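You operate a simulated robot arm through the tools that you are given. There is no shell and no other tool. Be economical: measure what you need, move in short steps, check, and stop when the job is done.

You run a simulated robot arm. Do the job below in one go: nothing can be reset, and whatever is moved stays where it is left.

## Task
Wire the TAIL and TURN holes of the junction box by the wiring card.
Fine: the black knob stays OFF; leave the fitted wire ends in; shut the lid.

Only the result counts: the job must be done as asked and must still hold three seconds after the hand-in. Knocking over, shifting, dropping, spilling or breaking anything else fails it. Lids that push on must go on centred and level and be pressed home; caps that screw on are set level and turned clockwise until they are tight.

## Robot
A 7-joint arm with a two-finger parallel gripper, fixed in place. Base frame: the origin is at the foot of the arm, x ahead of it, y to its left, z up. Lengths are in m, angles in rad, forces in N, time in s.
With the tool pointing down near the work surface it reaches from about 0.1 to 0.88 m from the base axis. Its first joint turns from -2.007 to 2.007 rad. Payload 3.91 kg.
Tool frame: the origin (TCP) lies between the finger pads and is the grasp point; the fingertips stand 0.03 m ahead of it; z points along the fingers, y is the line along which they close. The gripper opens to 0.11 m. The fingers are 0.02 m wide and 0.01 m thick; the gripper's body (0.048 by 0.112 m) begins 0.055 m behind the TCP.
Orientation is that of the tool frame in the base frame, as [roll, pitch, yaw] about the fixed x, y, z axes, in that order (R = Rz(yaw) Ry(pitch) Rx(roll)). With the fingers straight down and closing along the base's y, the tool's x points along the base's -x, its y along +y and its z along -z.

## Interface
- The arm moves only by the tool arm_command. Its argument "moves" is a list of rows, each a list of 7 numbers: the shift along the tool's x, y, z in m, then the turn, a rotation vector about the tool's x, y, z in degrees, then the opening in per cent of the stroke, from 0 (shut) to 100 (fully open). In form: [[tx, ty, tz, rx, ry, rz, fingers], ...]. A call has 1 to 12 rows; each row shifts and turns the commanded pose from where the row before left it, along the tool's axes as they then stand. Rows are played at 5 a second. More than 0.05 m and 0.15 rad between two rows, or a gripper value outside its range, and nothing of the call is played. A pose out of reach is approached as far as the arm can. The call stops where the force on the tool passes 40 N (or 10 N more than at its start, if that is more) or the arm is blocked; 0.2 s more then pass. Each finger travels about 0.153 m/s and halts on what it meets, pressing with about 33 N; the grip force reading is that of the motor and also rises with nothing between the fingers. The clock runs only during rows and for 0.2 s after the last one: add rows that do not move to give the fingers time. It gives the time, the measured TCP pose, the force on the tool (base axes), the opening and the grip force at its end, in the units of the frame above (readings bear some noise), with the torque about the TCP (base axes, N m) and any sound that the robot's microphone picked up.
- Cameras (640 x 400 px; columns grow to the right, rows downward): "scene" is fixed at [0.0502, 0.652, 1.324]; the picture's right is [-0.48, -0.88, 0.00], its down [-0.34, 0.19, -0.92] and it looks along [0.81, -0.44, -0.39] (base axes); focal length 329 px, centre (320, 200). "wrist" rides on the gripper at [0.072, 0.017, -0.103] in the tool frame; the picture's right is [-0.23, 0.97, 0.00], its down [-0.76, -0.18, -0.62] and it looks along [-0.61, -0.14, 0.78] (tool axes); focal length 222 px, centre (320, 200). There is no depth. A picture from a camera that has moved, and an enlarged one, comes with that camera's place and axes in the base frame and with its lens.
- snapshot(camera): a new picture of that camera. No time passes.
- lift_body(by): slides the trunk up (or, below 0, down) by that many m; the arm rides with it, the base frame stays. It gives what a move gives, with no picture.
- enlarge(camera, box): a new picture of the part [left, top, right, bottom] of that camera's present view, enlarged. No time passes.
- job_done(): hands the job in; it is judged then, once.

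Go step by step. Nothing tells you positions but the pictures and the camera data: compare them with the known pose of the tool, close in by small moves and look again before you grip or let go. The budget is 120 turns and 76 pictures, counting those below and the enlarged ones. Unless the task says otherwise, let go and move clear before handing in, and close with one line.

The tools are called after "Emit:" as a command line: name --pt "numbers of a row" for each row, then --argument value for the rest, lists and objects as JSON in quotes. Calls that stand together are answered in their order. arm_command: Moves the arm, as the interface text tells. Its arguments: {"type":"object","properties":{"moves":{"type":"array"}},"required":["moves"]} The other tools are called the same way: lift_body (by) slides the trunk up or down; snapshot (camera) takes a picture; enlarge (camera, box) takes an enlarged picture of a part of a camera's view; job_done () hands the job in.

At the start:

```text
t: 0.0
position: [0.3771, 0.2984, 1.1699]
ee_rot: [-3.141, 0.001, 3.141]
ft_force: [-0.4, -0.1, -0.4]
wrist_torque: [0.03, 0.0, -0.01]
gripper_width: 0.1101
gripper_force: 0.0
trunk travel left (down, up): [-0.775, 0.215]
```

scene: 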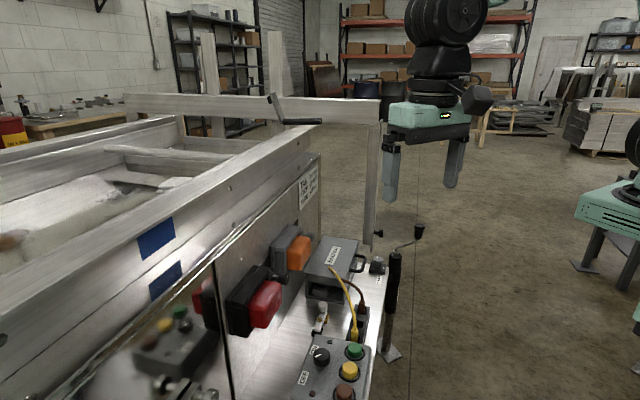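
wrist: 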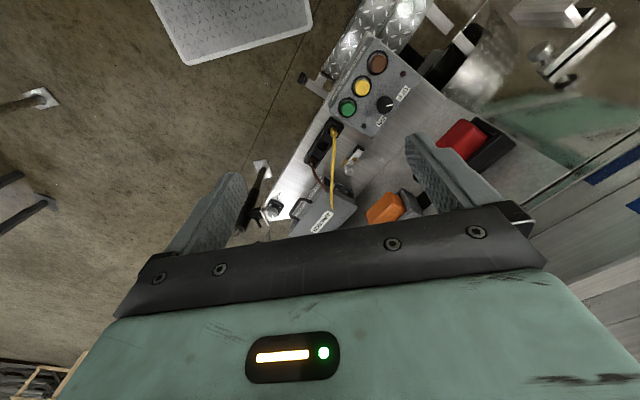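

I see a trailer side with a junction box, some wires, a test panel with knob and buttons, and a card on the trailer. I'll enlarge the key regions first.

Emit:
enlarge --camera "scene" --box '[270, 220, 430, 320]'

Emit:
enlarge --camera "scene" --box '[270, 300, 430, 400]'

Emit:
enlarge --camera "scene" --box '[280, 155, 344, 220]'

Emit:
enlarge --camera "wrist" --box '[240, 30, 440, 240]'

```text
4.00 times, centred on (350, 270) of scene
camera zoom: at [0.0502, 0.652, 1.324], right [-0.48, -0.88, 0.0], down [-0.34, 0.19, -0.92], along [0.81, -0.44, -0.39], focal length 1316 px, centre (200, -80)
```

zoom: 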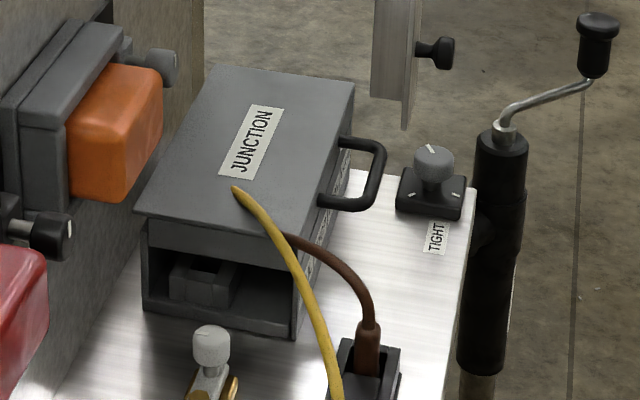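

```text
4.00 times, centred on (350, 350) of scene
camera zoom: at [0.0502, 0.652, 1.324], right [-0.48, -0.88, 0.0], down [-0.34, 0.19, -0.92], along [0.81, -0.44, -0.39], focal length 1316 px, centre (200, -400)
```

zoom: 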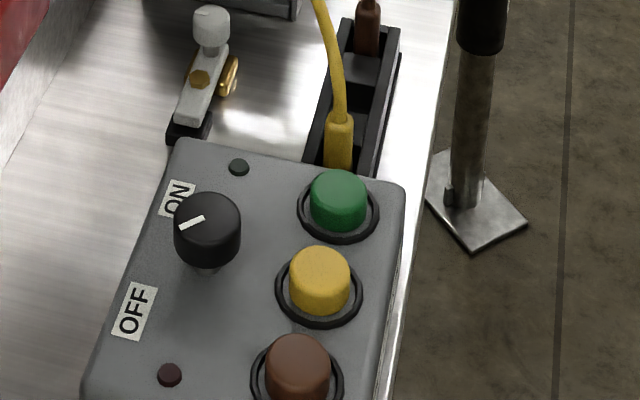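

```text
6.15 times, centred on (312, 188) of scene
camera zoom: at [0.0502, 0.652, 1.324], right [-0.48, -0.88, 0.0], down [-0.34, 0.19, -0.92], along [0.81, -0.44, -0.39], focal length 2024 px, centre (369, 277)
```

zoom: 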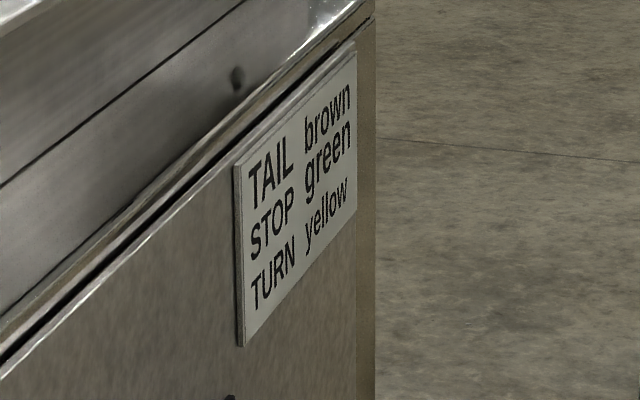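

```text
1.90 times, centred on (340, 135) of wrist
camera zoom: at [0.3052, 0.3164, 1.2737], right [0.23, 0.97, 0.0], down [0.76, -0.18, 0.62], along [0.61, -0.14, -0.78], focal length 423 px, centre (282, 324)
```

zoom: 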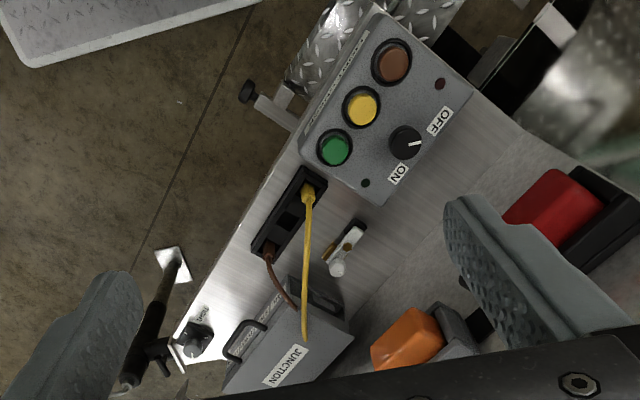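

The card reads TAIL brown, STOP green, TURN yellow. The box is around (0.785, 0.21, 0.77); I'll bring the wrist camera closer to see the holes and wires.

Emit:
arm_command --pt "-0.03 -0.007 0.033 0 0 0 100" --pt "-0.03 -0.007 0.033 0 0 0 100" --pt "-0.03 -0.007 0.033 0 0 0 100" --pt "-0.03 -0.007 0.033 0 0 0 100" --pt "-0.03 -0.007 0.033 0 0 0 100" --pt "-0.03 -0.007 0.033 0 0 0 100"

Emit:
snapshot --camera "wrist"

```text
t: 1.4
position: [0.5563, 0.2572, 0.9689]
ee_rot: [-3.141, -0.001, -3.141]
ft_force: [-0.7, 0.9, 0.3]
wrist_torque: [0.0, -0.05, 0.03]
gripper_width: 0.1098
gripper_force: 0.2
trunk travel left (down, up): [-0.775, 0.215]
```

```text
69 pictures are left
camera wrist: at [0.4848, 0.2737, 1.0736], right [0.23, 0.97, 0.0], down [0.76, -0.18, 0.62], along [0.61, -0.14, -0.78], focal length 222 px, centre (320, 200)
```

wrist: 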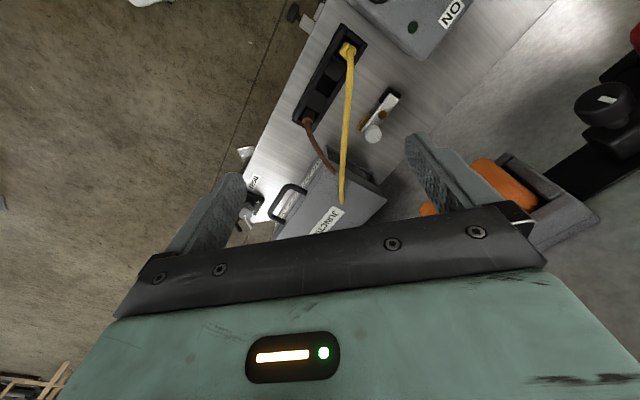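

I need detail on the wires and box.

Emit:
enlarge --camera "wrist" --box '[240, 120, 420, 240]'

Emit:
enlarge --camera "wrist" --box '[270, 10, 430, 120]'

Emit:
enlarge --camera "scene" --box '[290, 230, 380, 310]'

```text
3.33 times, centred on (330, 180) of wrist
camera zoom: at [0.4848, 0.2737, 1.0736], right [0.23, 0.97, 0.0], down [0.76, -0.18, 0.62], along [0.61, -0.14, -0.78], focal length 740 px, centre (287, 267)
```

zoom: 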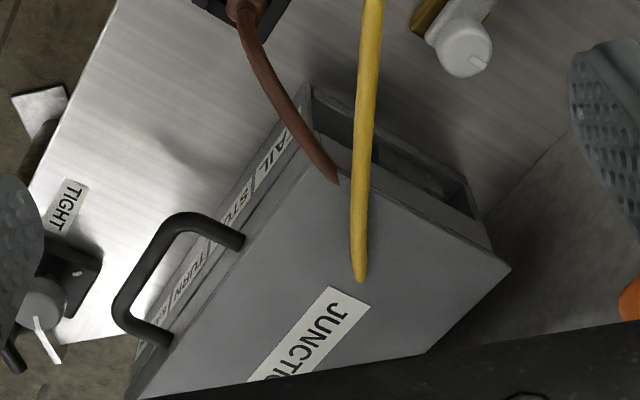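

```text
3.64 times, centred on (350, 65) of wrist
camera zoom: at [0.4848, 0.2737, 1.0736], right [0.23, 0.97, 0.0], down [0.76, -0.18, 0.62], along [0.61, -0.14, -0.78], focal length 808 px, centre (211, 691)
```

zoom: 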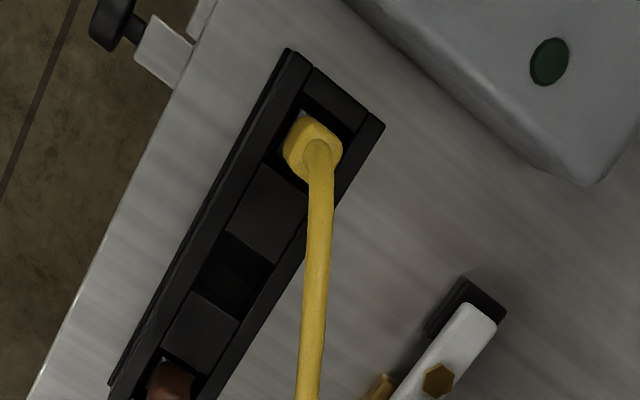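

```text
5.00 times, centred on (335, 270) of scene
camera zoom: at [0.0502, 0.652, 1.324], right [-0.48, -0.88, 0.0], down [-0.34, 0.19, -0.92], along [0.81, -0.44, -0.39], focal length 1644 px, centre (245, -150)
```

zoom: 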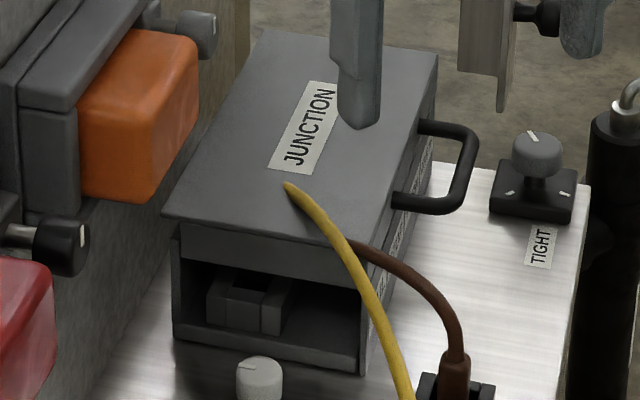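

The box is set at 45° on the bench; the labelled side with handle (TAIL/STOP/TURN/EARTH) faces the arm. I'll move the wrist camera square to that face.

Emit:
arm_command --pt "-0.02 -0.04 0 0 0 0 100" --pt "-0.02 -0.04 0 0 0 0 100" --pt "-0.03 -0.04 0 0 0 0 100" --pt "-0.03 -0.045 0 0 0 0 100" --pt "0 0 0 0 0 -7.5 100" --pt "0 0 0 0 0 -7.5 100" --pt "0 0 0 0 0 -7.5 100" --pt "0 0 0 0 0 -7.5 100" --pt "0 0 0 0 0 -7.5 100" --pt "0 0 0 0 0 -7.5 100" --pt "0 0 0.04 0 0 0 100" --pt "0 0 0.03 0 0 0 100"

Emit:
snapshot --camera "wrist"

Emit:
enlarge --camera "wrist" --box '[220, 40, 440, 200]'

```text
refused: row 4 steps farther than a row can; nothing moved
```

```text
65 pictures are left
camera wrist: at [0.4848, 0.2737, 1.0736], right [0.23, 0.97, 0.0], down [0.76, -0.18, 0.62], along [0.61, -0.14, -0.78], focal length 222 px, centre (320, 200)
```

wrist: 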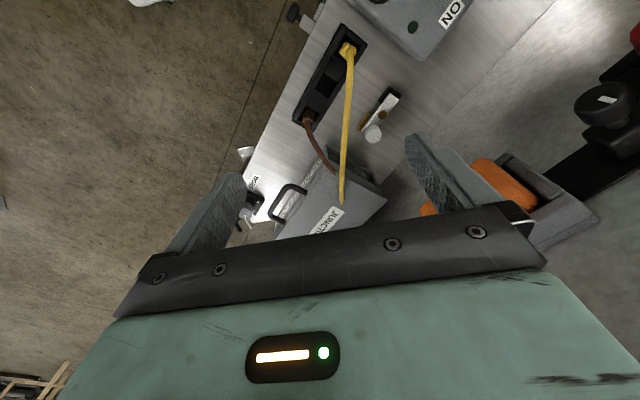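

```text
2.50 times, centred on (330, 120) of wrist
camera zoom: at [0.4848, 0.2737, 1.0736], right [0.23, 0.97, 0.0], down [0.76, -0.18, 0.62], along [0.61, -0.14, -0.78], focal length 555 px, centre (295, 400)
```

zoom: 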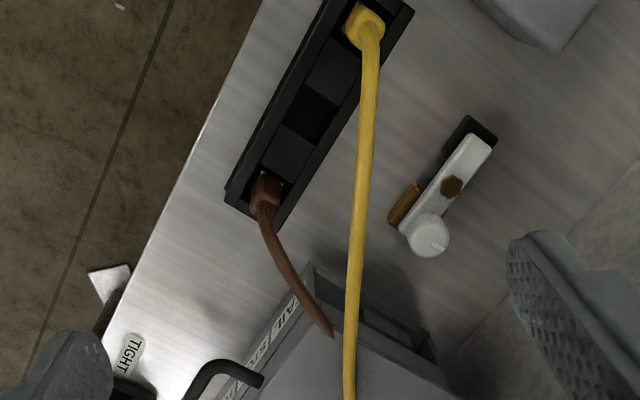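

A row was too long; resend with shorter steps.

Emit:
arm_command --pt "-0.02 -0.04 0 0 0 0 100" --pt "-0.02 -0.04 0 0 0 0 100" --pt "-0.03 -0.038 0 0 0 0 100" --pt "-0.03 -0.038 0 0 0 0 100" --pt "0 0 0 0 0 -7.5 100" --pt "0 0 0 0 0 -7.5 100" --pt "0 0 0 0 0 -7.5 100" --pt "0 0 0 0 0 -7.5 100" --pt "0 0 0 0 0 -7.5 100" --pt "0 0 0 0 0 -7.5 100" --pt "0 0 0.04 0 0 0 100" --pt "0 0 0.03 0 0 0 100"

```text
t: 4.0
position: [0.6578, 0.0991, 0.901]
ee_rot: [3.142, 0.002, -2.352]
ft_force: [0.1, -0.7, -1.2]
wrist_torque: [-0.03, 0.01, 0.0]
gripper_width: 0.1097
gripper_force: 0.1
trunk travel left (down, up): [-0.775, 0.215]
```

Emit:
snapshot --camera "wrist"

```text
63 pictures are left
camera wrist: at [0.5951, 0.0611, 1.0057], right [-0.53, 0.85, 0.0], down [0.66, 0.41, 0.62], along [0.53, 0.33, -0.78], focal length 222 px, centre (320, 200)
```

wrist: 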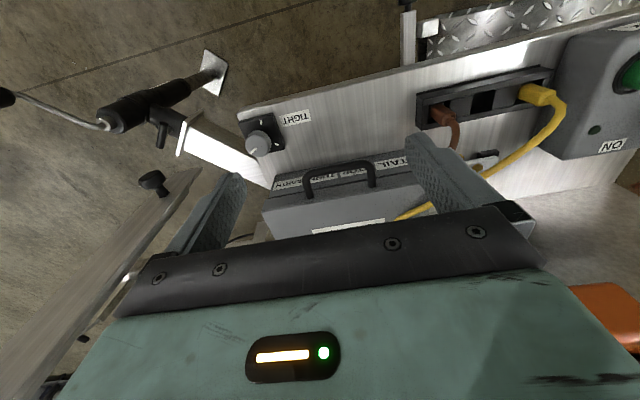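

Emit:
enlarge --camera "wrist" --box '[230, 90, 450, 240]'

```text
2.67 times, centred on (340, 165) of wrist
camera zoom: at [0.5951, 0.0611, 1.0057], right [-0.53, 0.85, 0.0], down [0.66, 0.41, 0.62], along [0.53, 0.33, -0.78], focal length 592 px, centre (267, 293)
```

zoom: 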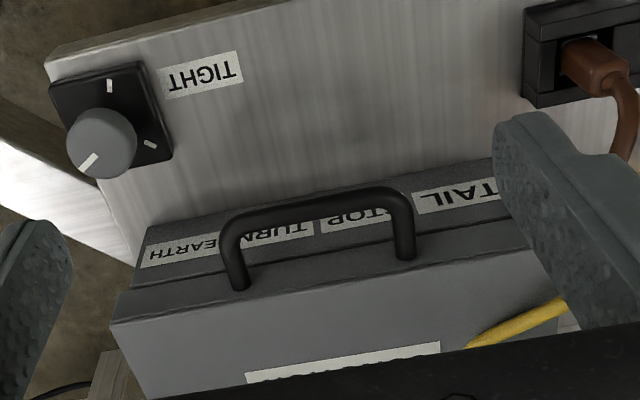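

Emit:
enlarge --camera "scene" --box '[300, 250, 364, 290]'

Emit:
enlarge --camera "scene" --box '[310, 290, 374, 330]'

Emit:
enlarge --camera "scene" --box '[350, 240, 414, 280]'

```text
10.00 times, centred on (332, 270) of scene
camera zoom: at [0.0502, 0.652, 1.324], right [-0.48, -0.88, 0.0], down [-0.34, 0.19, -0.92], along [0.81, -0.44, -0.39], focal length 3289 px, centre (200, -500)
```

zoom: 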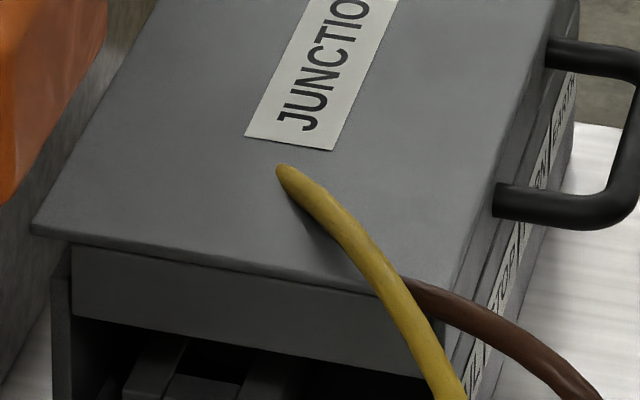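

```text
10.00 times, centred on (342, 310) of scene
camera zoom: at [0.0502, 0.652, 1.324], right [-0.48, -0.88, 0.0], down [-0.34, 0.19, -0.92], along [0.81, -0.44, -0.39], focal length 3289 px, centre (100, -900)
```

zoom: 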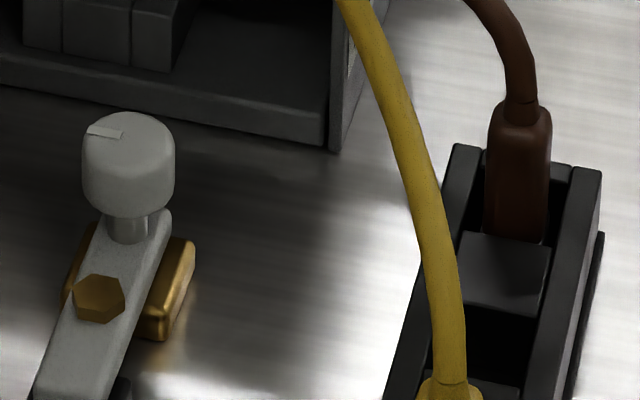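

```text
10.00 times, centred on (382, 260) of scene
camera zoom: at [0.0502, 0.652, 1.324], right [-0.48, -0.88, 0.0], down [-0.34, 0.19, -0.92], along [0.81, -0.44, -0.39], focal length 3289 px, centre (-300, -400)
```

zoom: 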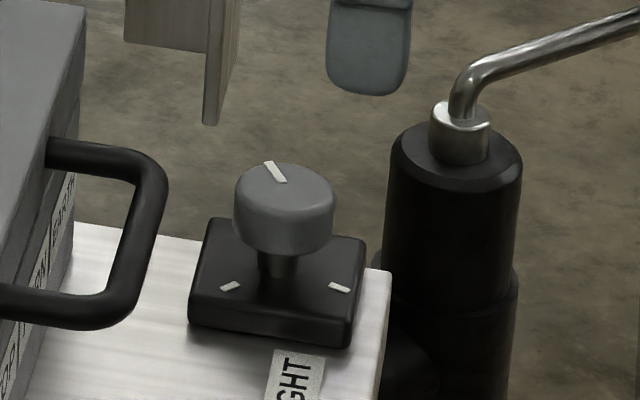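

The wires pierce the lid visually, so the plugs parked in the black rack are the loose ends, and the lid (b≈0.30–0.52 along the bench) must open by the handle. I'll turn the tool so the fingers can straddle the handle bar, tilted 45°.

Emit:
arm_command --pt "0 0 0 0 0 8 100" --pt "0 0 0 0 0 8 100" --pt "0 0 0 0 0 8 100" --pt "0 0 0 0 0 8 100" --pt "0 0 0 0 0 8 100" --pt "0 0 0 0 0 8 100" --pt "0 0 0 0 0 8 100" --pt "0 0 0 0 0 8 100" --pt "0 0 0 0 0 8 100" --pt "0 0 0 0 0 8 100" --pt "0 0 0 0 0 8 100" --pt "0 0 0 0 0 2 100"

Emit:
arm_command --pt "0 0 0 -7.5 0 0 80" --pt "0 0 0 -7.5 0 0 60" --pt "0 0 0 -7.5 0 0 50" --pt "0 0 0 -7.5 0 0 45" --pt "0 0 0 -7.5 0 0 40" --pt "0 0 0 -7.5 0 0 40"

Emit:
snapshot --camera "wrist"

Emit:
snapshot --camera "scene"

```text
t: 6.6
position: [0.6576, 0.1009, 0.9012]
ee_rot: [3.141, 0.001, 2.355]
ft_force: [0.1, 0.7, 0.2]
wrist_torque: [0.06, 0.03, 0.02]
gripper_width: 0.11
gripper_force: 0.0
trunk travel left (down, up): [-0.775, 0.215]
```

```text
t: 8.0
position: [0.6574, 0.1014, 0.9016]
ee_rot: [2.351, 0.002, 2.358]
ft_force: [0.3, 0.3, 0.0]
wrist_torque: [-0.02, 0.0, -0.03]
gripper_width: 0.044
gripper_force: 0.0
trunk travel left (down, up): [-0.775, 0.215]
```

```text
58 pictures are left
camera wrist: at [0.5632, 0.1098, 0.9875], right [0.65, 0.33, 0.69], down [0.14, -0.94, 0.31], along [0.75, -0.11, -0.65], focal length 222 px, centre (320, 200)
```

wrist: 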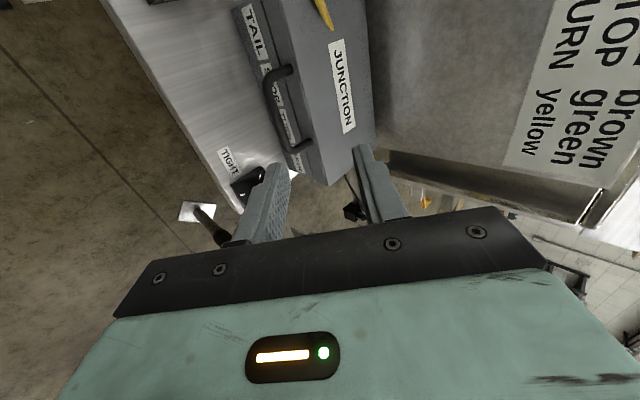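

```text
57 pictures are left
```

scene: 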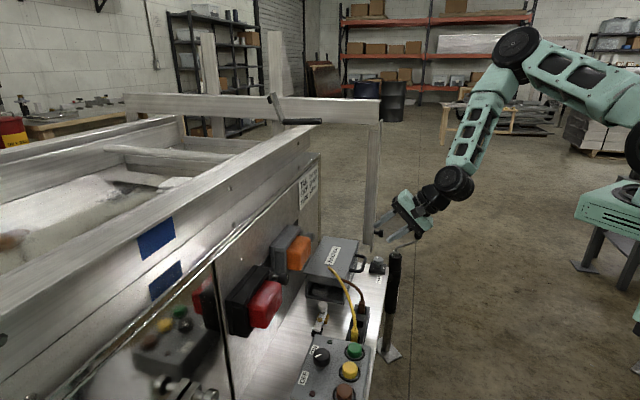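

Emit:
enlarge --camera "wrist" --box '[200, 0, 400, 200]'

```text
2.00 times, centred on (300, 100) of wrist
camera zoom: at [0.5632, 0.1098, 0.9875], right [0.65, 0.33, 0.69], down [0.14, -0.94, 0.31], along [0.75, -0.11, -0.65], focal length 444 px, centre (360, 400)
```

zoom: 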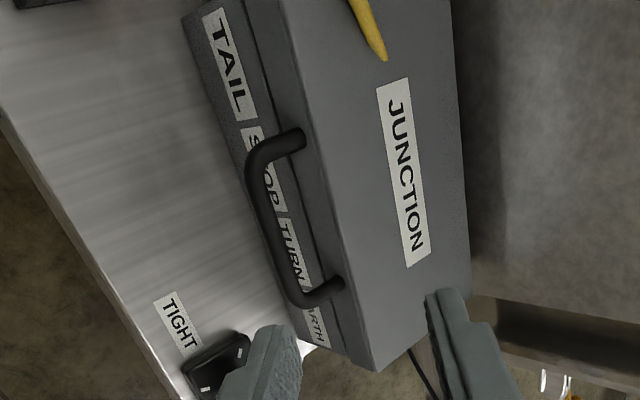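

The handle bar centre is about b=0.395, n=0.601, z=0.77. I'll line up on its axis and stop about 3 cm short to check.

Emit:
arm_command --pt "0 -0.024 0 0 0 0 33" --pt "0 -0.0234 0.02 0 0 0 31" --pt "0 0 0.035 0 0 0 31" --pt "0 0 0.033 0 0 0 31" --pt "0 0 0 0 0 0 31"

Emit:
enlarge --camera "wrist" --box '[220, 60, 420, 220]'

Emit:
enlarge --camera "scene" --box '[310, 215, 430, 290]'

```text
t: 9.2
position: [0.6769, 0.1214, 0.8066]
ee_rot: [2.356, -0.001, 2.357]
ft_force: [0.6, -0.5, -0.1]
wrist_torque: [0.0, -0.04, 0.02]
gripper_width: 0.0339
gripper_force: 0.1
trunk travel left (down, up): [-0.775, 0.215]
```

```text
2.50 times, centred on (320, 140) of wrist
camera zoom: at [0.5834, 0.1304, 0.8926], right [0.65, 0.33, 0.69], down [0.14, -0.94, 0.31], along [0.75, -0.11, -0.65], focal length 555 px, centre (320, 350)
```

zoom: 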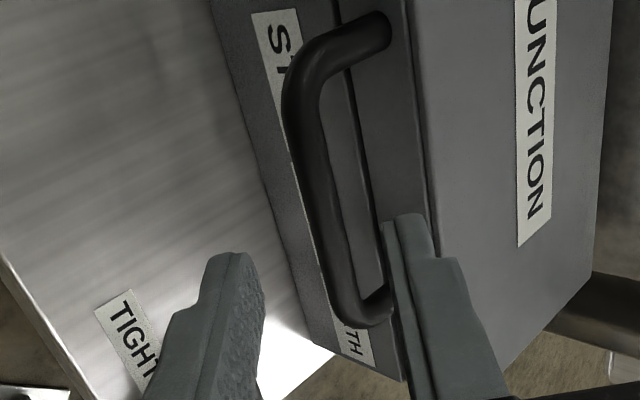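

```text
5.33 times, centred on (370, 252) of scene
camera zoom: at [0.0502, 0.652, 1.324], right [-0.48, -0.88, 0.0], down [-0.34, 0.19, -0.92], along [0.81, -0.44, -0.39], focal length 1754 px, centre (53, -80)
```

zoom: 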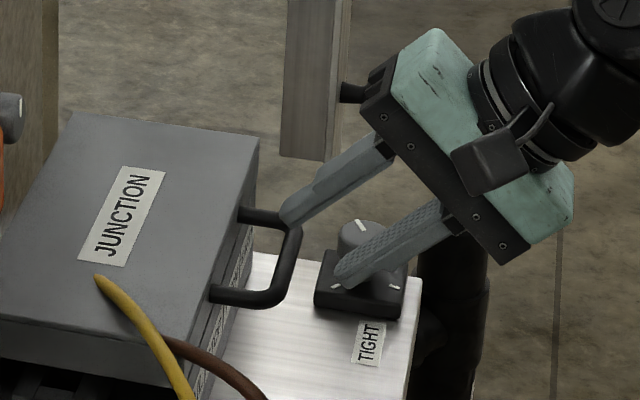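

Alignment is good (bar ~4 mm above my axis). I'll advance and grip.

Emit:
arm_command --pt "0 0.003 0.018 0 0 0 31" --pt "0 0 0.019 0 0 0 31" --pt "0 0 0 0 0 0 31"

Emit:
enlarge --camera "wrist" --box '[220, 60, 420, 220]'

```text
t: 10.0
position: [0.6962, 0.1421, 0.7814]
ee_rot: [2.356, 0.0, 2.357]
ft_force: [-5.6, -4.6, 5.3]
wrist_torque: [0.17, -0.1, -0.03]
gripper_width: 0.0339
gripper_force: 0.0
trunk travel left (down, up): [-0.775, 0.215]
```

```text
2.50 times, centred on (320, 140) of wrist
camera zoom: at [0.6027, 0.1502, 0.8672], right [0.65, 0.33, 0.69], down [0.14, -0.94, 0.31], along [0.75, -0.11, -0.65], focal length 555 px, centre (320, 350)
```

zoom: 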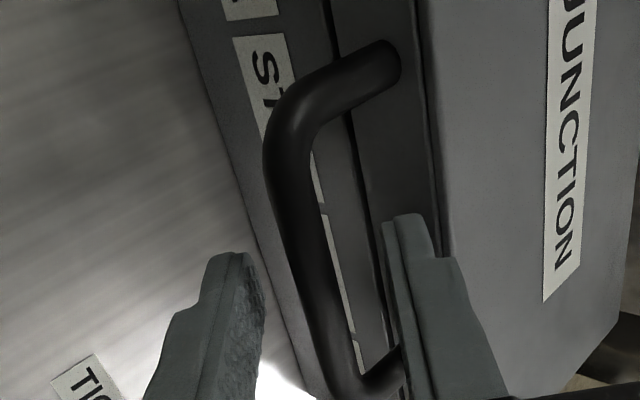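

The bar sits between the fingers with light contact on the lid face. Back off 4 mm and close.

Emit:
arm_command --pt "0 0.003 -0.004 0 0 0 31" --pt "0 0 0 0 0 0 20" --pt "0 0 0 0 0 0 10" --pt "0 0 0 0 0 0 0" --pt "0 0 0 0 0 0 0"

```text
t: 11.2
position: [0.6963, 0.1421, 0.7864]
ee_rot: [2.357, 0.0, 2.357]
ft_force: [-3.8, -4.0, -1.8]
wrist_torque: [-0.24, -0.19, 0.35]
gripper_width: 0.0092
gripper_force: 44.8
trunk travel left (down, up): [-0.775, 0.215]
```

Gripped. Now a small test lift.

Emit:
arm_command --pt "0 0.0036 -0.0036 0 0 0 0" --pt "0 0.0036 -0.0036 0 0 0 0" --pt "0 0.0036 -0.0036 0 0 0 0" --pt "0 0 0 0 0 0 0"

Emit:
enlarge --camera "scene" --box '[290, 215, 410, 290]'

```text
t: 12.2
position: [0.6968, 0.1414, 0.801]
ee_rot: [2.356, -0.004, 2.358]
ft_force: [-8.8, -5.8, 0.2]
wrist_torque: [-0.15, -0.04, 0.4]
gripper_width: 0.0092
gripper_force: 44.8
trunk travel left (down, up): [-0.775, 0.215]
```

```text
5.33 times, centred on (350, 252) of scene
camera zoom: at [0.0502, 0.652, 1.324], right [-0.48, -0.88, 0.0], down [-0.34, 0.19, -0.92], along [0.81, -0.44, -0.39], focal length 1754 px, centre (160, -80)
```

zoom: 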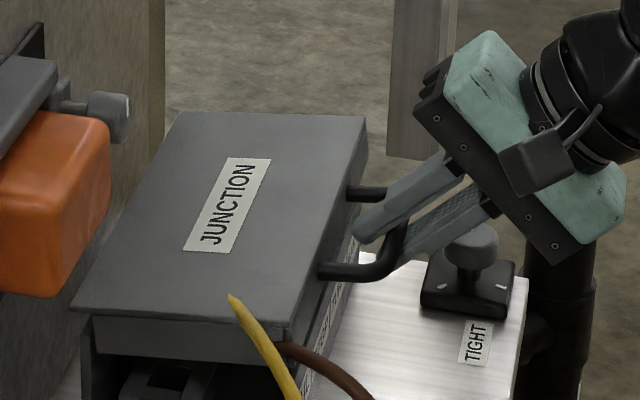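

Emit:
arm_command --pt "0 0.007 -0.006 0 0 0 0" --pt "0 0.009 -0.006 0 0 0 0" --pt "0 0.009 -0.005 0 0 0 0" --pt "0 0.009 -0.004 0 0 0 0" --pt "0 0 0 0 0 0 0"

Emit:
enlarge --camera "scene" --box '[290, 215, 410, 290]'

```text
t: 13.4
position: [0.703, 0.1454, 0.841]
ee_rot: [2.356, 0.0, 2.358]
ft_force: [-21.4, -19.1, 7.6]
wrist_torque: [-0.16, 0.05, 0.27]
gripper_width: 0.0094
gripper_force: 44.8
trunk travel left (down, up): [-0.775, 0.215]
```

```text
5.33 times, centred on (350, 252) of scene
camera zoom: at [0.0502, 0.652, 1.324], right [-0.48, -0.88, 0.0], down [-0.34, 0.19, -0.92], along [0.81, -0.44, -0.39], focal length 1754 px, centre (160, -80)
```

zoom: 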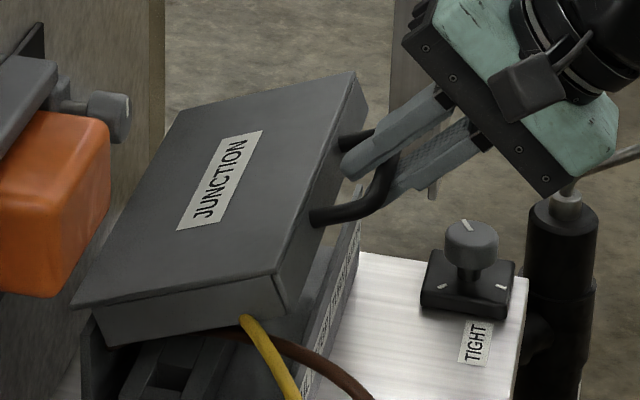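

The lid hinges at the wall side. I'm pressing slightly too far inward, so I'll correct and follow the arc.

Emit:
arm_command --pt "0 -0.0021 -0.0021 0 0 0 0" --pt "0 0.0125 -0.0065 0 0 0 0" --pt "0 0.0127 -0.0053 0 0 0 0" --pt "0 0.013 -0.004 0 0 0 0" --pt "0 0 0 0 0 0 0"

```text
t: 14.6
position: [0.715, 0.1587, 0.8798]
ee_rot: [2.355, 0.001, 2.357]
ft_force: [15.9, 17.8, -15.5]
wrist_torque: [-0.16, -0.3, -0.23]
gripper_width: 0.0093
gripper_force: 45.1
trunk travel left (down, up): [-0.775, 0.215]
```

Emit:
arm_command --pt "0 0.0125 -0.0015 0 0 0 0" --pt "0 0.0125 -0.0006 0 0 0 0" --pt "0 0.0123 0.0 0 0 0 0" --pt "0 0.0138 0.0007 0 0 0 0" --pt "0 0.0138 0.0018 0 0 0 0" --pt "0 0.0138 0.0029 0 0 0 0" --pt "0 0 0 0 0 0 0"

Emit:
enlarge --camera "scene" --box '[270, 180, 430, 280]'

```text
t: 16.2
position: [0.7535, 0.1988, 0.9316]
ee_rot: [2.357, -0.001, 2.357]
ft_force: [2.8, -0.6, -4.1]
wrist_torque: [0.04, 0.13, -0.27]
gripper_width: 0.0092
gripper_force: 44.7
trunk travel left (down, up): [-0.775, 0.215]
```

```text
4.00 times, centred on (350, 230) of scene
camera zoom: at [0.0502, 0.652, 1.324], right [-0.48, -0.88, 0.0], down [-0.34, 0.19, -0.92], along [0.81, -0.44, -0.39], focal length 1316 px, centre (200, 80)
```

zoom: 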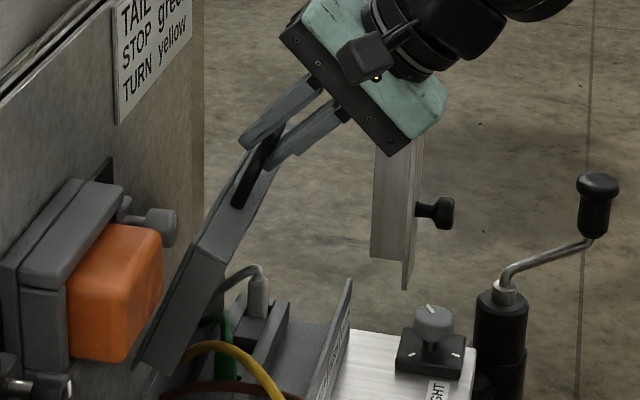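

The arc fits now. Continue to about 90°.

Emit:
arm_command --pt "0 0.0128 0.0042 0 0 0 0" --pt "0 0.0128 0.0053 0 0 0 0" --pt "0 0.0128 0.0065 0 0 0 0" --pt "0 0.0113 0.0075 0 0 0 0" --pt "0 0.011 0.0085 0 0 0 0" --pt "0 0.0109 0.0094 0 0 0 0" --pt "0 0 0 0 0 0 0"

Emit:
enlarge --camera "scene" --box '[270, 180, 430, 280]'

```text
t: 17.5
position: [0.7932, 0.2393, 0.9481]
ee_rot: [2.374, -0.01, 2.36]
ft_force: [-18.1, -17.5, 11.6]
wrist_torque: [0.05, 0.32, -0.2]
gripper_width: 0.0091
gripper_force: 45.4
trunk travel left (down, up): [-0.775, 0.215]
stopped in row 6: the force on the tool passed its limit at 53 N (the readings are from after the stop); the commanded pose is now the measured one
```

```text
4.00 times, centred on (350, 230) of scene
camera zoom: at [0.0502, 0.652, 1.324], right [-0.48, -0.88, 0.0], down [-0.34, 0.19, -0.92], along [0.81, -0.44, -0.39], focal length 1316 px, centre (200, 80)
```

zoom: 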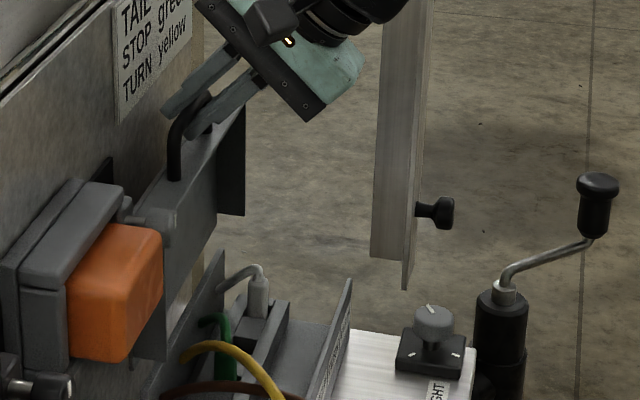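

The lid met a stop near upright. I'll ease off the push and test by loosening the fingers slightly to see whether it stays by itself.

Emit:
arm_command --pt "0 -0.001 -0.003 0 0 0 0" --pt "0 0 0 0 0 0 0" --pt "0 0 0 0 0 0 17" --pt "0 0 0 0 0 0 17" --pt "0 0 0 0 0 0 17"

Emit:
enlarge --camera "wrist" --box '[160, 20, 480, 220]'

Emit:
enlarge --camera "scene" --box '[300, 185, 380, 235]'

```text
t: 18.7
position: [0.794, 0.2385, 0.948]
ee_rot: [2.371, -0.007, 2.36]
ft_force: [0.7, -0.2, 0.0]
wrist_torque: [-0.02, 0.0, -0.01]
gripper_width: 0.0187
gripper_force: 0.1
trunk travel left (down, up): [-0.775, 0.215]
```

```text
2.00 times, centred on (320, 120) of wrist
camera zoom: at [0.7012, 0.2484, 1.0355], right [0.66, 0.33, 0.68], down [0.15, -0.94, 0.32], along [0.74, -0.11, -0.66], focal length 444 px, centre (320, 360)
```

zoom: 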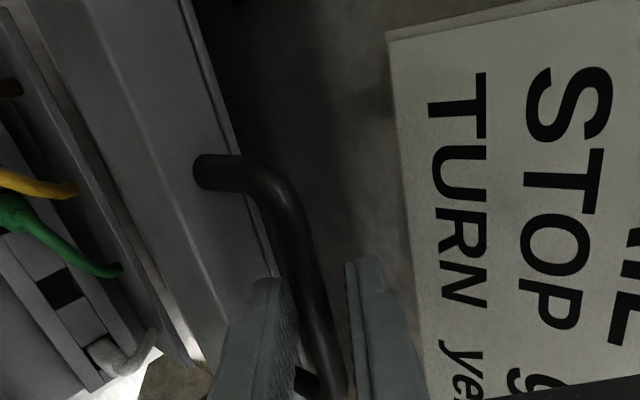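

```text
8.00 times, centred on (340, 210) of scene
camera zoom: at [0.0502, 0.652, 1.324], right [-0.48, -0.88, 0.0], down [-0.34, 0.19, -0.92], along [0.81, -0.44, -0.39], focal length 2631 px, centre (160, 120)
```

zoom: 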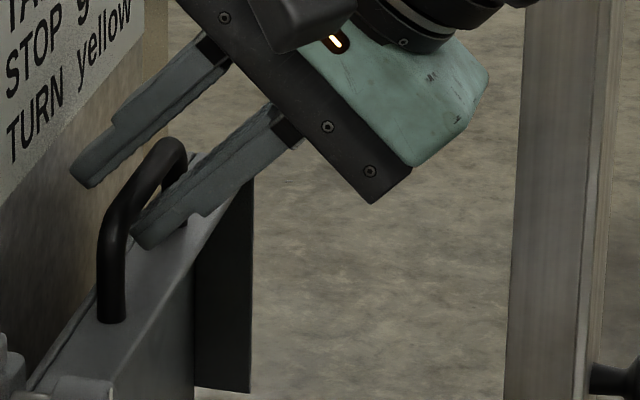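

No force on the tool, so the lid stands by itself. I'll open to the previous width and back straight out.

Emit:
arm_command --pt "0 0 0 0 0 0 31" --pt "0 0 -0.02 0 0 0 31" --pt "0 0 -0.04 0 0 0 31" --pt "0 0 -0.04 0 0 0 31" --pt "0 0 0 0 0 0 31"

Emit:
snapshot --camera "scene"

Emit:
snapshot --camera "wrist"

```text
t: 19.9
position: [0.7436, 0.1895, 1.0205]
ee_rot: [2.371, -0.007, 2.359]
ft_force: [0.3, 0.0, -0.1]
wrist_torque: [0.0, 0.0, 0.01]
gripper_width: 0.034
gripper_force: 0.1
trunk travel left (down, up): [-0.775, 0.215]
```

```text
46 pictures are left
```

scene: 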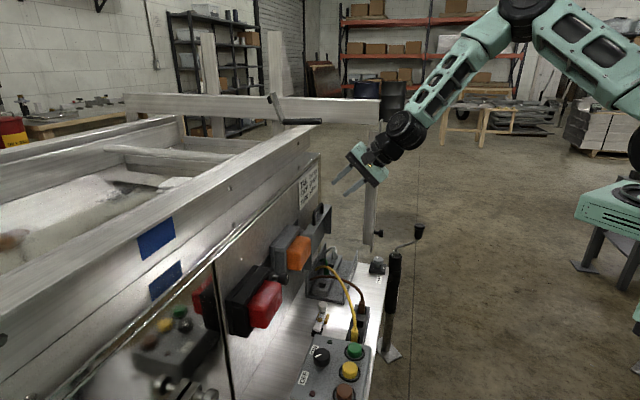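

```text
45 pictures are left
camera wrist: at [0.6518, 0.1983, 1.1079], right [0.66, 0.33, 0.68], down [0.15, -0.94, 0.32], along [0.74, -0.11, -0.66], focal length 222 px, centre (320, 200)
```

wrist: 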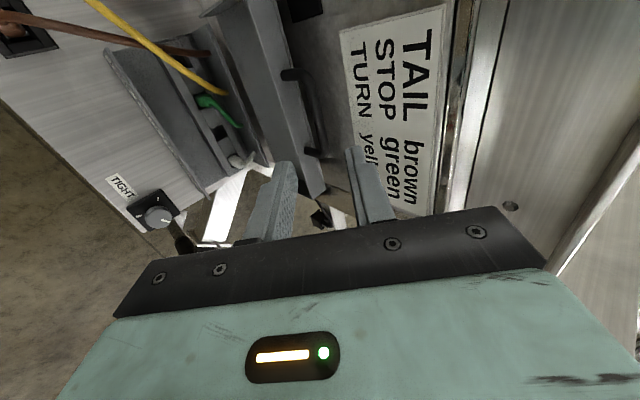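

Lid stays open. Now let me look at the inside of the box.

Emit:
enlarge --camera "wrist" --box '[90, 20, 290, 220]'

Emit:
enlarge --camera "scene" --box '[295, 235, 383, 305]'

```text
2.00 times, centred on (190, 120) of wrist
camera zoom: at [0.6518, 0.1983, 1.1079], right [0.66, 0.33, 0.68], down [0.15, -0.94, 0.32], along [0.74, -0.11, -0.66], focal length 444 px, centre (580, 360)
```

zoom: 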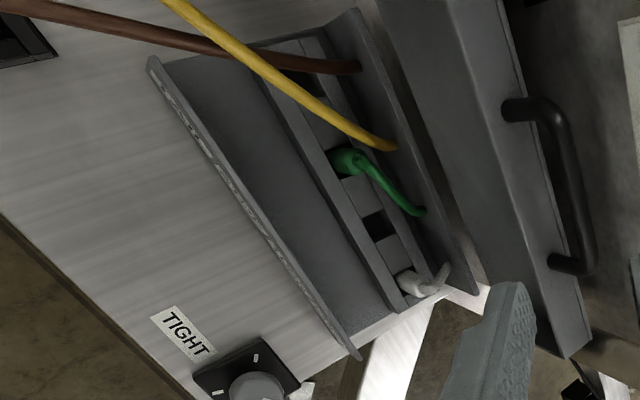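

```text
5.71 times, centred on (339, 270) of scene
camera zoom: at [0.0502, 0.652, 1.324], right [-0.48, -0.88, 0.0], down [-0.34, 0.19, -0.92], along [0.81, -0.44, -0.39], focal length 1879 px, centre (211, -200)
```

zoom: 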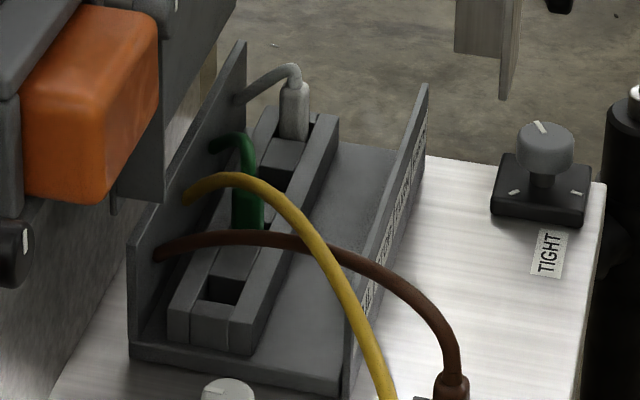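

Inside the box: green sits in STOP, white in EARTH, and TAIL and TURN are empty; the brown and yellow plugs wait in the rack. I'll straighten the tool, turn it so it closes along the bench, and go over the rack.

Emit:
arm_command --pt "0 0 -0.02 7.4 0 0 31" --pt "0 0 0 7.4 0 0 31" --pt "0 0 0 7.4 0 0 31" --pt "0 0 0 7.4 0 0 31" --pt "0 0 0 7.4 0 0 31" --pt "0 0 0 7.15 0 0 31"

Emit:
arm_command --pt "0 0 0 0 0 -8 31" --pt "0 0 0 0 0 -8 31" --pt "0 0 0 0 0 -8 31" --pt "0 0 0 0 0 -8 31" --pt "0 0 0 0 0 -8 31" --pt "0 0 0 0 0 -8 31" --pt "0 0 0 0 0 -8 31" --pt "0 0 0 0 0 -8 31" --pt "0 0 0 0 0 -8 31" --pt "0 0 0 0 0 -8 31" --pt "0 0 0 0 0 -8 31" --pt "0 0 0 0 0 -2 31"

Emit:
arm_command --pt "0.02 0.037 0 0 0 0 31" --pt "0.02 0.037 0 0 0 0 31" --pt "0.02 0.037 0 0 0 0 31" --pt "0.02 0.037 0.02 0 0 0 31" --pt "0.02 0.037 0.02 0 0 0 31" --pt "0 0 0.03 0 0 0 31" --pt "0 0 0.03 0 0 0 31" --pt "0 0 0.03 0 0 0 31"

Emit:
snapshot --camera "wrist"

```text
t: 21.3
position: [0.7354, 0.179, 1.0356]
ee_rot: [-3.141, -0.005, 2.36]
ft_force: [0.6, 0.5, 0.1]
wrist_torque: [0.04, 0.01, -0.01]
gripper_width: 0.034
gripper_force: 0.1
trunk travel left (down, up): [-0.775, 0.215]
```

```text
t: 23.9
position: [0.736, 0.1789, 1.0335]
ee_rot: [3.135, -0.001, -2.349]
ft_force: [-0.3, 0.8, 0.2]
wrist_torque: [-0.01, 0.05, -0.01]
gripper_width: 0.0342
gripper_force: 0.1
trunk travel left (down, up): [-0.775, 0.215]
```

```text
t: 25.7
position: [0.5325, 0.2377, 0.9056]
ee_rot: [3.133, 0.001, -2.353]
ft_force: [0.0, -0.1, 0.0]
wrist_torque: [0.0, 0.03, -0.01]
gripper_width: 0.034
gripper_force: 0.0
trunk travel left (down, up): [-0.775, 0.215]
```

```text
42 pictures are left
camera wrist: at [0.4696, 0.1995, 1.0096], right [-0.53, 0.85, 0.01], down [0.67, 0.41, 0.62], along [0.52, 0.33, -0.78], focal length 222 px, centre (320, 200)
```

wrist: 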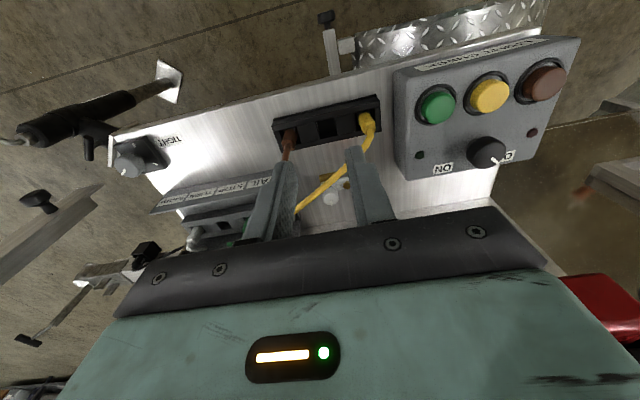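

Emit:
enlarge --camera "wrist" --box '[255, 80, 395, 220]'

Emit:
enlarge --camera "wrist" --box '[400, 60, 560, 190]'

Emit:
enlarge --camera "scene" --box '[330, 300, 394, 350]'

```text
2.86 times, centred on (325, 150) of wrist
camera zoom: at [0.4696, 0.1995, 1.0096], right [-0.53, 0.85, 0.01], down [0.67, 0.41, 0.62], along [0.52, 0.33, -0.78], focal length 635 px, centre (306, 343)
```

zoom: 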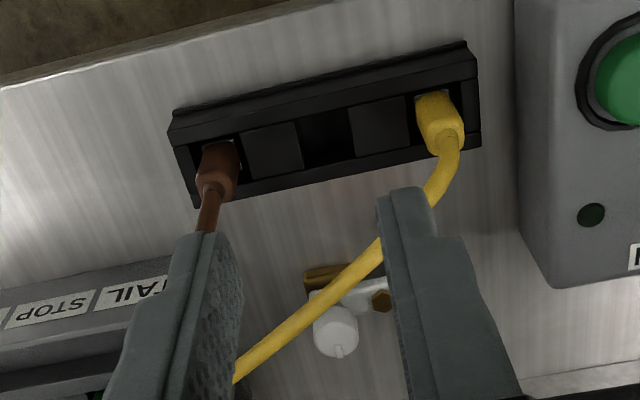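

```text
3.08 times, centred on (480, 125) of wrist
camera zoom: at [0.4696, 0.1995, 1.0096], right [-0.53, 0.85, 0.01], down [0.67, 0.41, 0.62], along [0.52, 0.33, -0.78], focal length 684 px, centre (-172, 431)
```

zoom: 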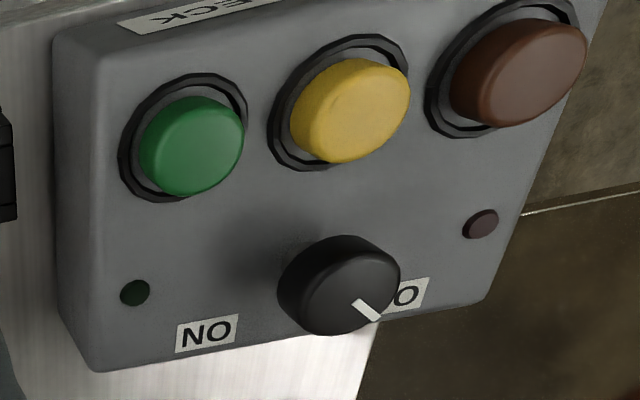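

```text
8.00 times, centred on (362, 325) of scene
camera zoom: at [0.0502, 0.652, 1.324], right [-0.48, -0.88, 0.0], down [-0.34, 0.19, -0.92], along [0.81, -0.44, -0.39], focal length 2631 px, centre (-16, -800)
```

zoom: 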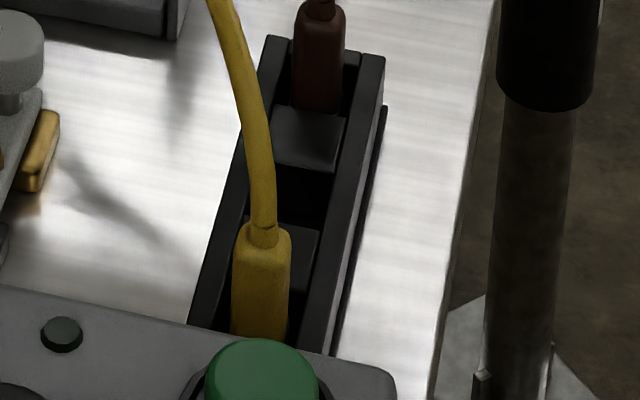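

The black knob is at OFF. I'll take yellow first: plug around b=0.152, n=0.585, top z≈0.745. Moving over it for a closer look.

Emit:
arm_command --pt "-0.02 0.028 0 0.45 0 0 31" --pt "-0.021 0.029 0 0 0 0 31" --pt "0 0 0.03 0 0 0 31" --pt "0 0 0.03 0 0 0 31" --pt "0 0 0.015 0 0 0 31" --pt "0 0 0 0 0 0 31"

Emit:
enlarge --camera "wrist" --box '[220, 60, 420, 220]'

Emit:
enlarge --camera "scene" --box '[310, 260, 406, 350]'

```text
t: 27.1
position: [0.5204, 0.3075, 0.8304]
ee_rot: [-3.14, 0.0, -2.352]
ft_force: [0.2, 0.2, -0.6]
wrist_torque: [-0.01, -0.02, -0.02]
gripper_width: 0.034
gripper_force: 0.0
trunk travel left (down, up): [-0.775, 0.215]
```

```text
2.50 times, centred on (320, 140) of wrist
camera zoom: at [0.4583, 0.2695, 0.9338], right [-0.53, 0.85, 0.0], down [0.66, 0.42, 0.62], along [0.53, 0.33, -0.78], focal length 555 px, centre (320, 350)
```

zoom: 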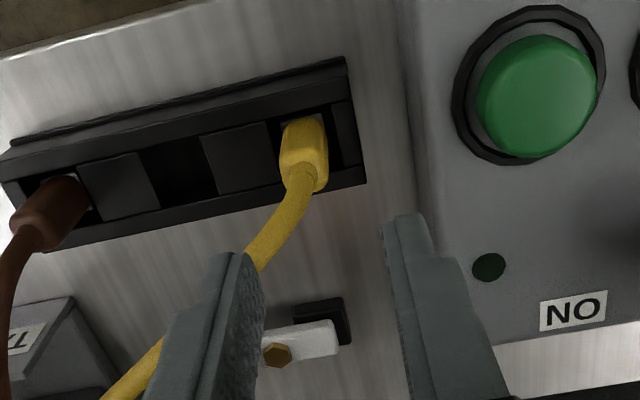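

```text
4.44 times, centred on (358, 305) of scene
camera zoom: at [0.0502, 0.652, 1.324], right [-0.48, -0.88, 0.0], down [-0.34, 0.19, -0.92], along [0.81, -0.44, -0.39], focal length 1462 px, centre (151, -267)
```

zoom: 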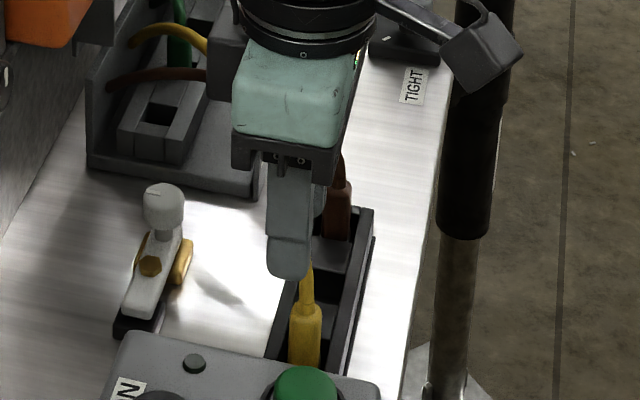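

The plug sits ~4 mm toward +b and ~5 mm outward of my axis. Correct and go down around it.

Emit:
arm_command --pt "0.005 -0.004 0 0 0 0 31" --pt "0 0 0.02 0 0 0 31" --pt "0 0 0.02 0 0 0 31" --pt "0 0 0.015 0 0 0 31" --pt "0 0 0 0 0 0 31"

Emit:
enlarge --camera "wrist" --box '[220, 60, 420, 220]'

Emit:
enlarge --camera "scene" --box '[326, 290, 390, 345]'

```text
t: 28.3
position: [0.5208, 0.3024, 0.7743]
ee_rot: [-3.139, 0.0, -2.353]
ft_force: [-0.9, -0.2, -0.4]
wrist_torque: [0.02, 0.0, -0.01]
gripper_width: 0.0342
gripper_force: 0.0
trunk travel left (down, up): [-0.775, 0.215]
```

```text
2.50 times, centred on (320, 140) of wrist
camera zoom: at [0.4584, 0.2637, 0.879], right [-0.53, 0.85, 0.0], down [0.66, 0.42, 0.62], along [0.53, 0.33, -0.78], focal length 555 px, centre (320, 350)
```

zoom: 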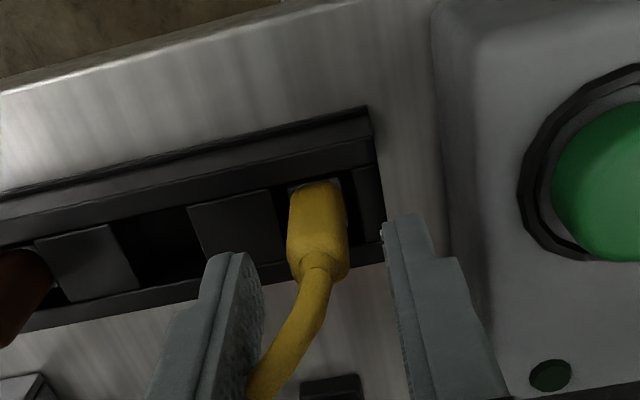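

```text
7.27 times, centred on (358, 318) of scene
camera zoom: at [0.0502, 0.652, 1.324], right [-0.48, -0.88, 0.0], down [-0.34, 0.19, -0.92], along [0.81, -0.44, -0.39], focal length 2392 px, centre (44, -654)
```

zoom: 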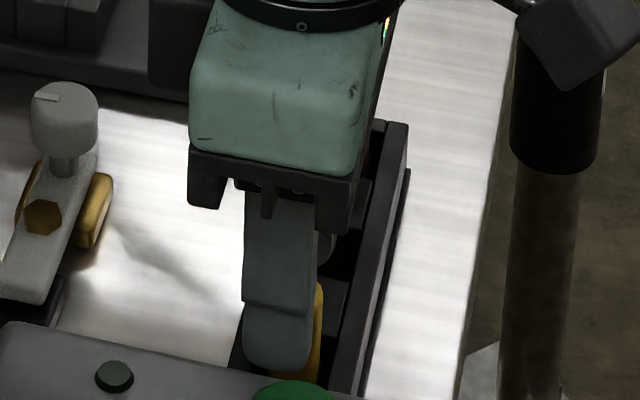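

Well aligned. Descend further until about the rail top, watching force.

Emit:
arm_command --pt "0 0 0.008 0 0 0 31" --pt "0 0 0.008 0 0 0 31" --pt "0 0 0 0 0 0 31"

Emit:
enlarge --camera "wrist" --box '[220, 60, 420, 220]'

```text
t: 29.1
position: [0.522, 0.3023, 0.7613]
ee_rot: [-3.138, -0.001, -2.353]
ft_force: [0.9, -0.2, -0.6]
wrist_torque: [-0.01, -0.01, 0.01]
gripper_width: 0.0339
gripper_force: 0.1
trunk travel left (down, up): [-0.775, 0.215]
```

```text
2.50 times, centred on (320, 140) of wrist
camera zoom: at [0.4591, 0.2638, 0.8638], right [-0.53, 0.85, 0.0], down [0.66, 0.42, 0.62], along [0.53, 0.33, -0.78], focal length 555 px, centre (320, 350)
```

zoom: 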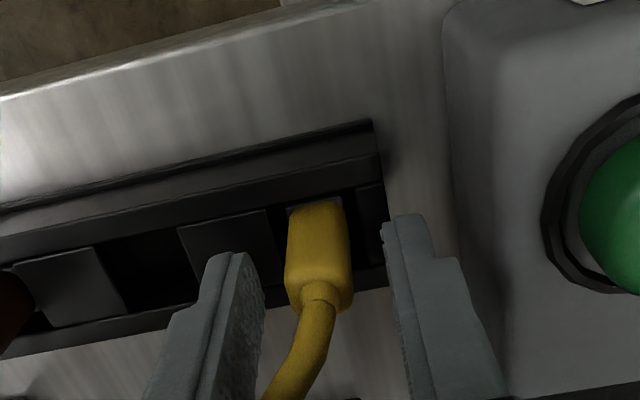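

Emit:
arm_command --pt "0 0 0.005 0 0 0 31" --pt "0 0 0.004 0 0 0 31" --pt "0 0 0 0 0 0 31"

```text
t: 30.0
position: [0.521, 0.302, 0.7532]
ee_rot: [-3.141, 0.0, -2.353]
ft_force: [-6.8, -8.7, 26.3]
wrist_torque: [0.05, 0.5, 0.09]
gripper_width: 0.0329
gripper_force: 0.1
trunk travel left (down, up): [-0.775, 0.215]
stopped in row 3: the force on the tool passed its limit at 42 N (the readings are from after the stop); the commanded pose is now the measured one
```

Touched the rails at z≈0.753. Raise 4 mm and close.

Emit:
arm_command --pt "0 0 -0.004 0 0 0 31" --pt "0 0 0 0 0 0 22" --pt "0 0 0 0 0 0 14" --pt "0 0 0 0 0 0 7" --pt "0 0 0 0 0 0 0" --pt "0 0 0 0 0 0 0"

Emit:
enlarge --camera "wrist" --box '[220, 60, 420, 220]'

```text
t: 31.4
position: [0.5228, 0.3025, 0.756]
ee_rot: [-3.14, 0.001, -2.353]
ft_force: [-0.2, -0.2, 1.0]
wrist_torque: [0.0, -0.01, 0.0]
gripper_width: 0.0146
gripper_force: 33.2
trunk travel left (down, up): [-0.775, 0.215]
```

```text
2.50 times, centred on (320, 140) of wrist
camera zoom: at [0.4589, 0.2642, 0.8604], right [-0.53, 0.85, 0.0], down [0.66, 0.42, 0.62], along [0.53, 0.33, -0.78], focal length 555 px, centre (320, 350)
```

zoom: 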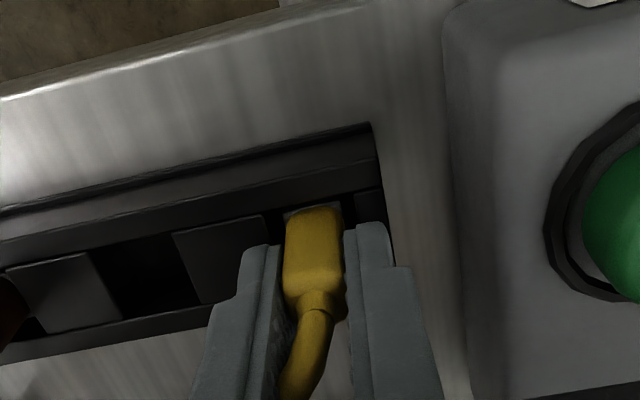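

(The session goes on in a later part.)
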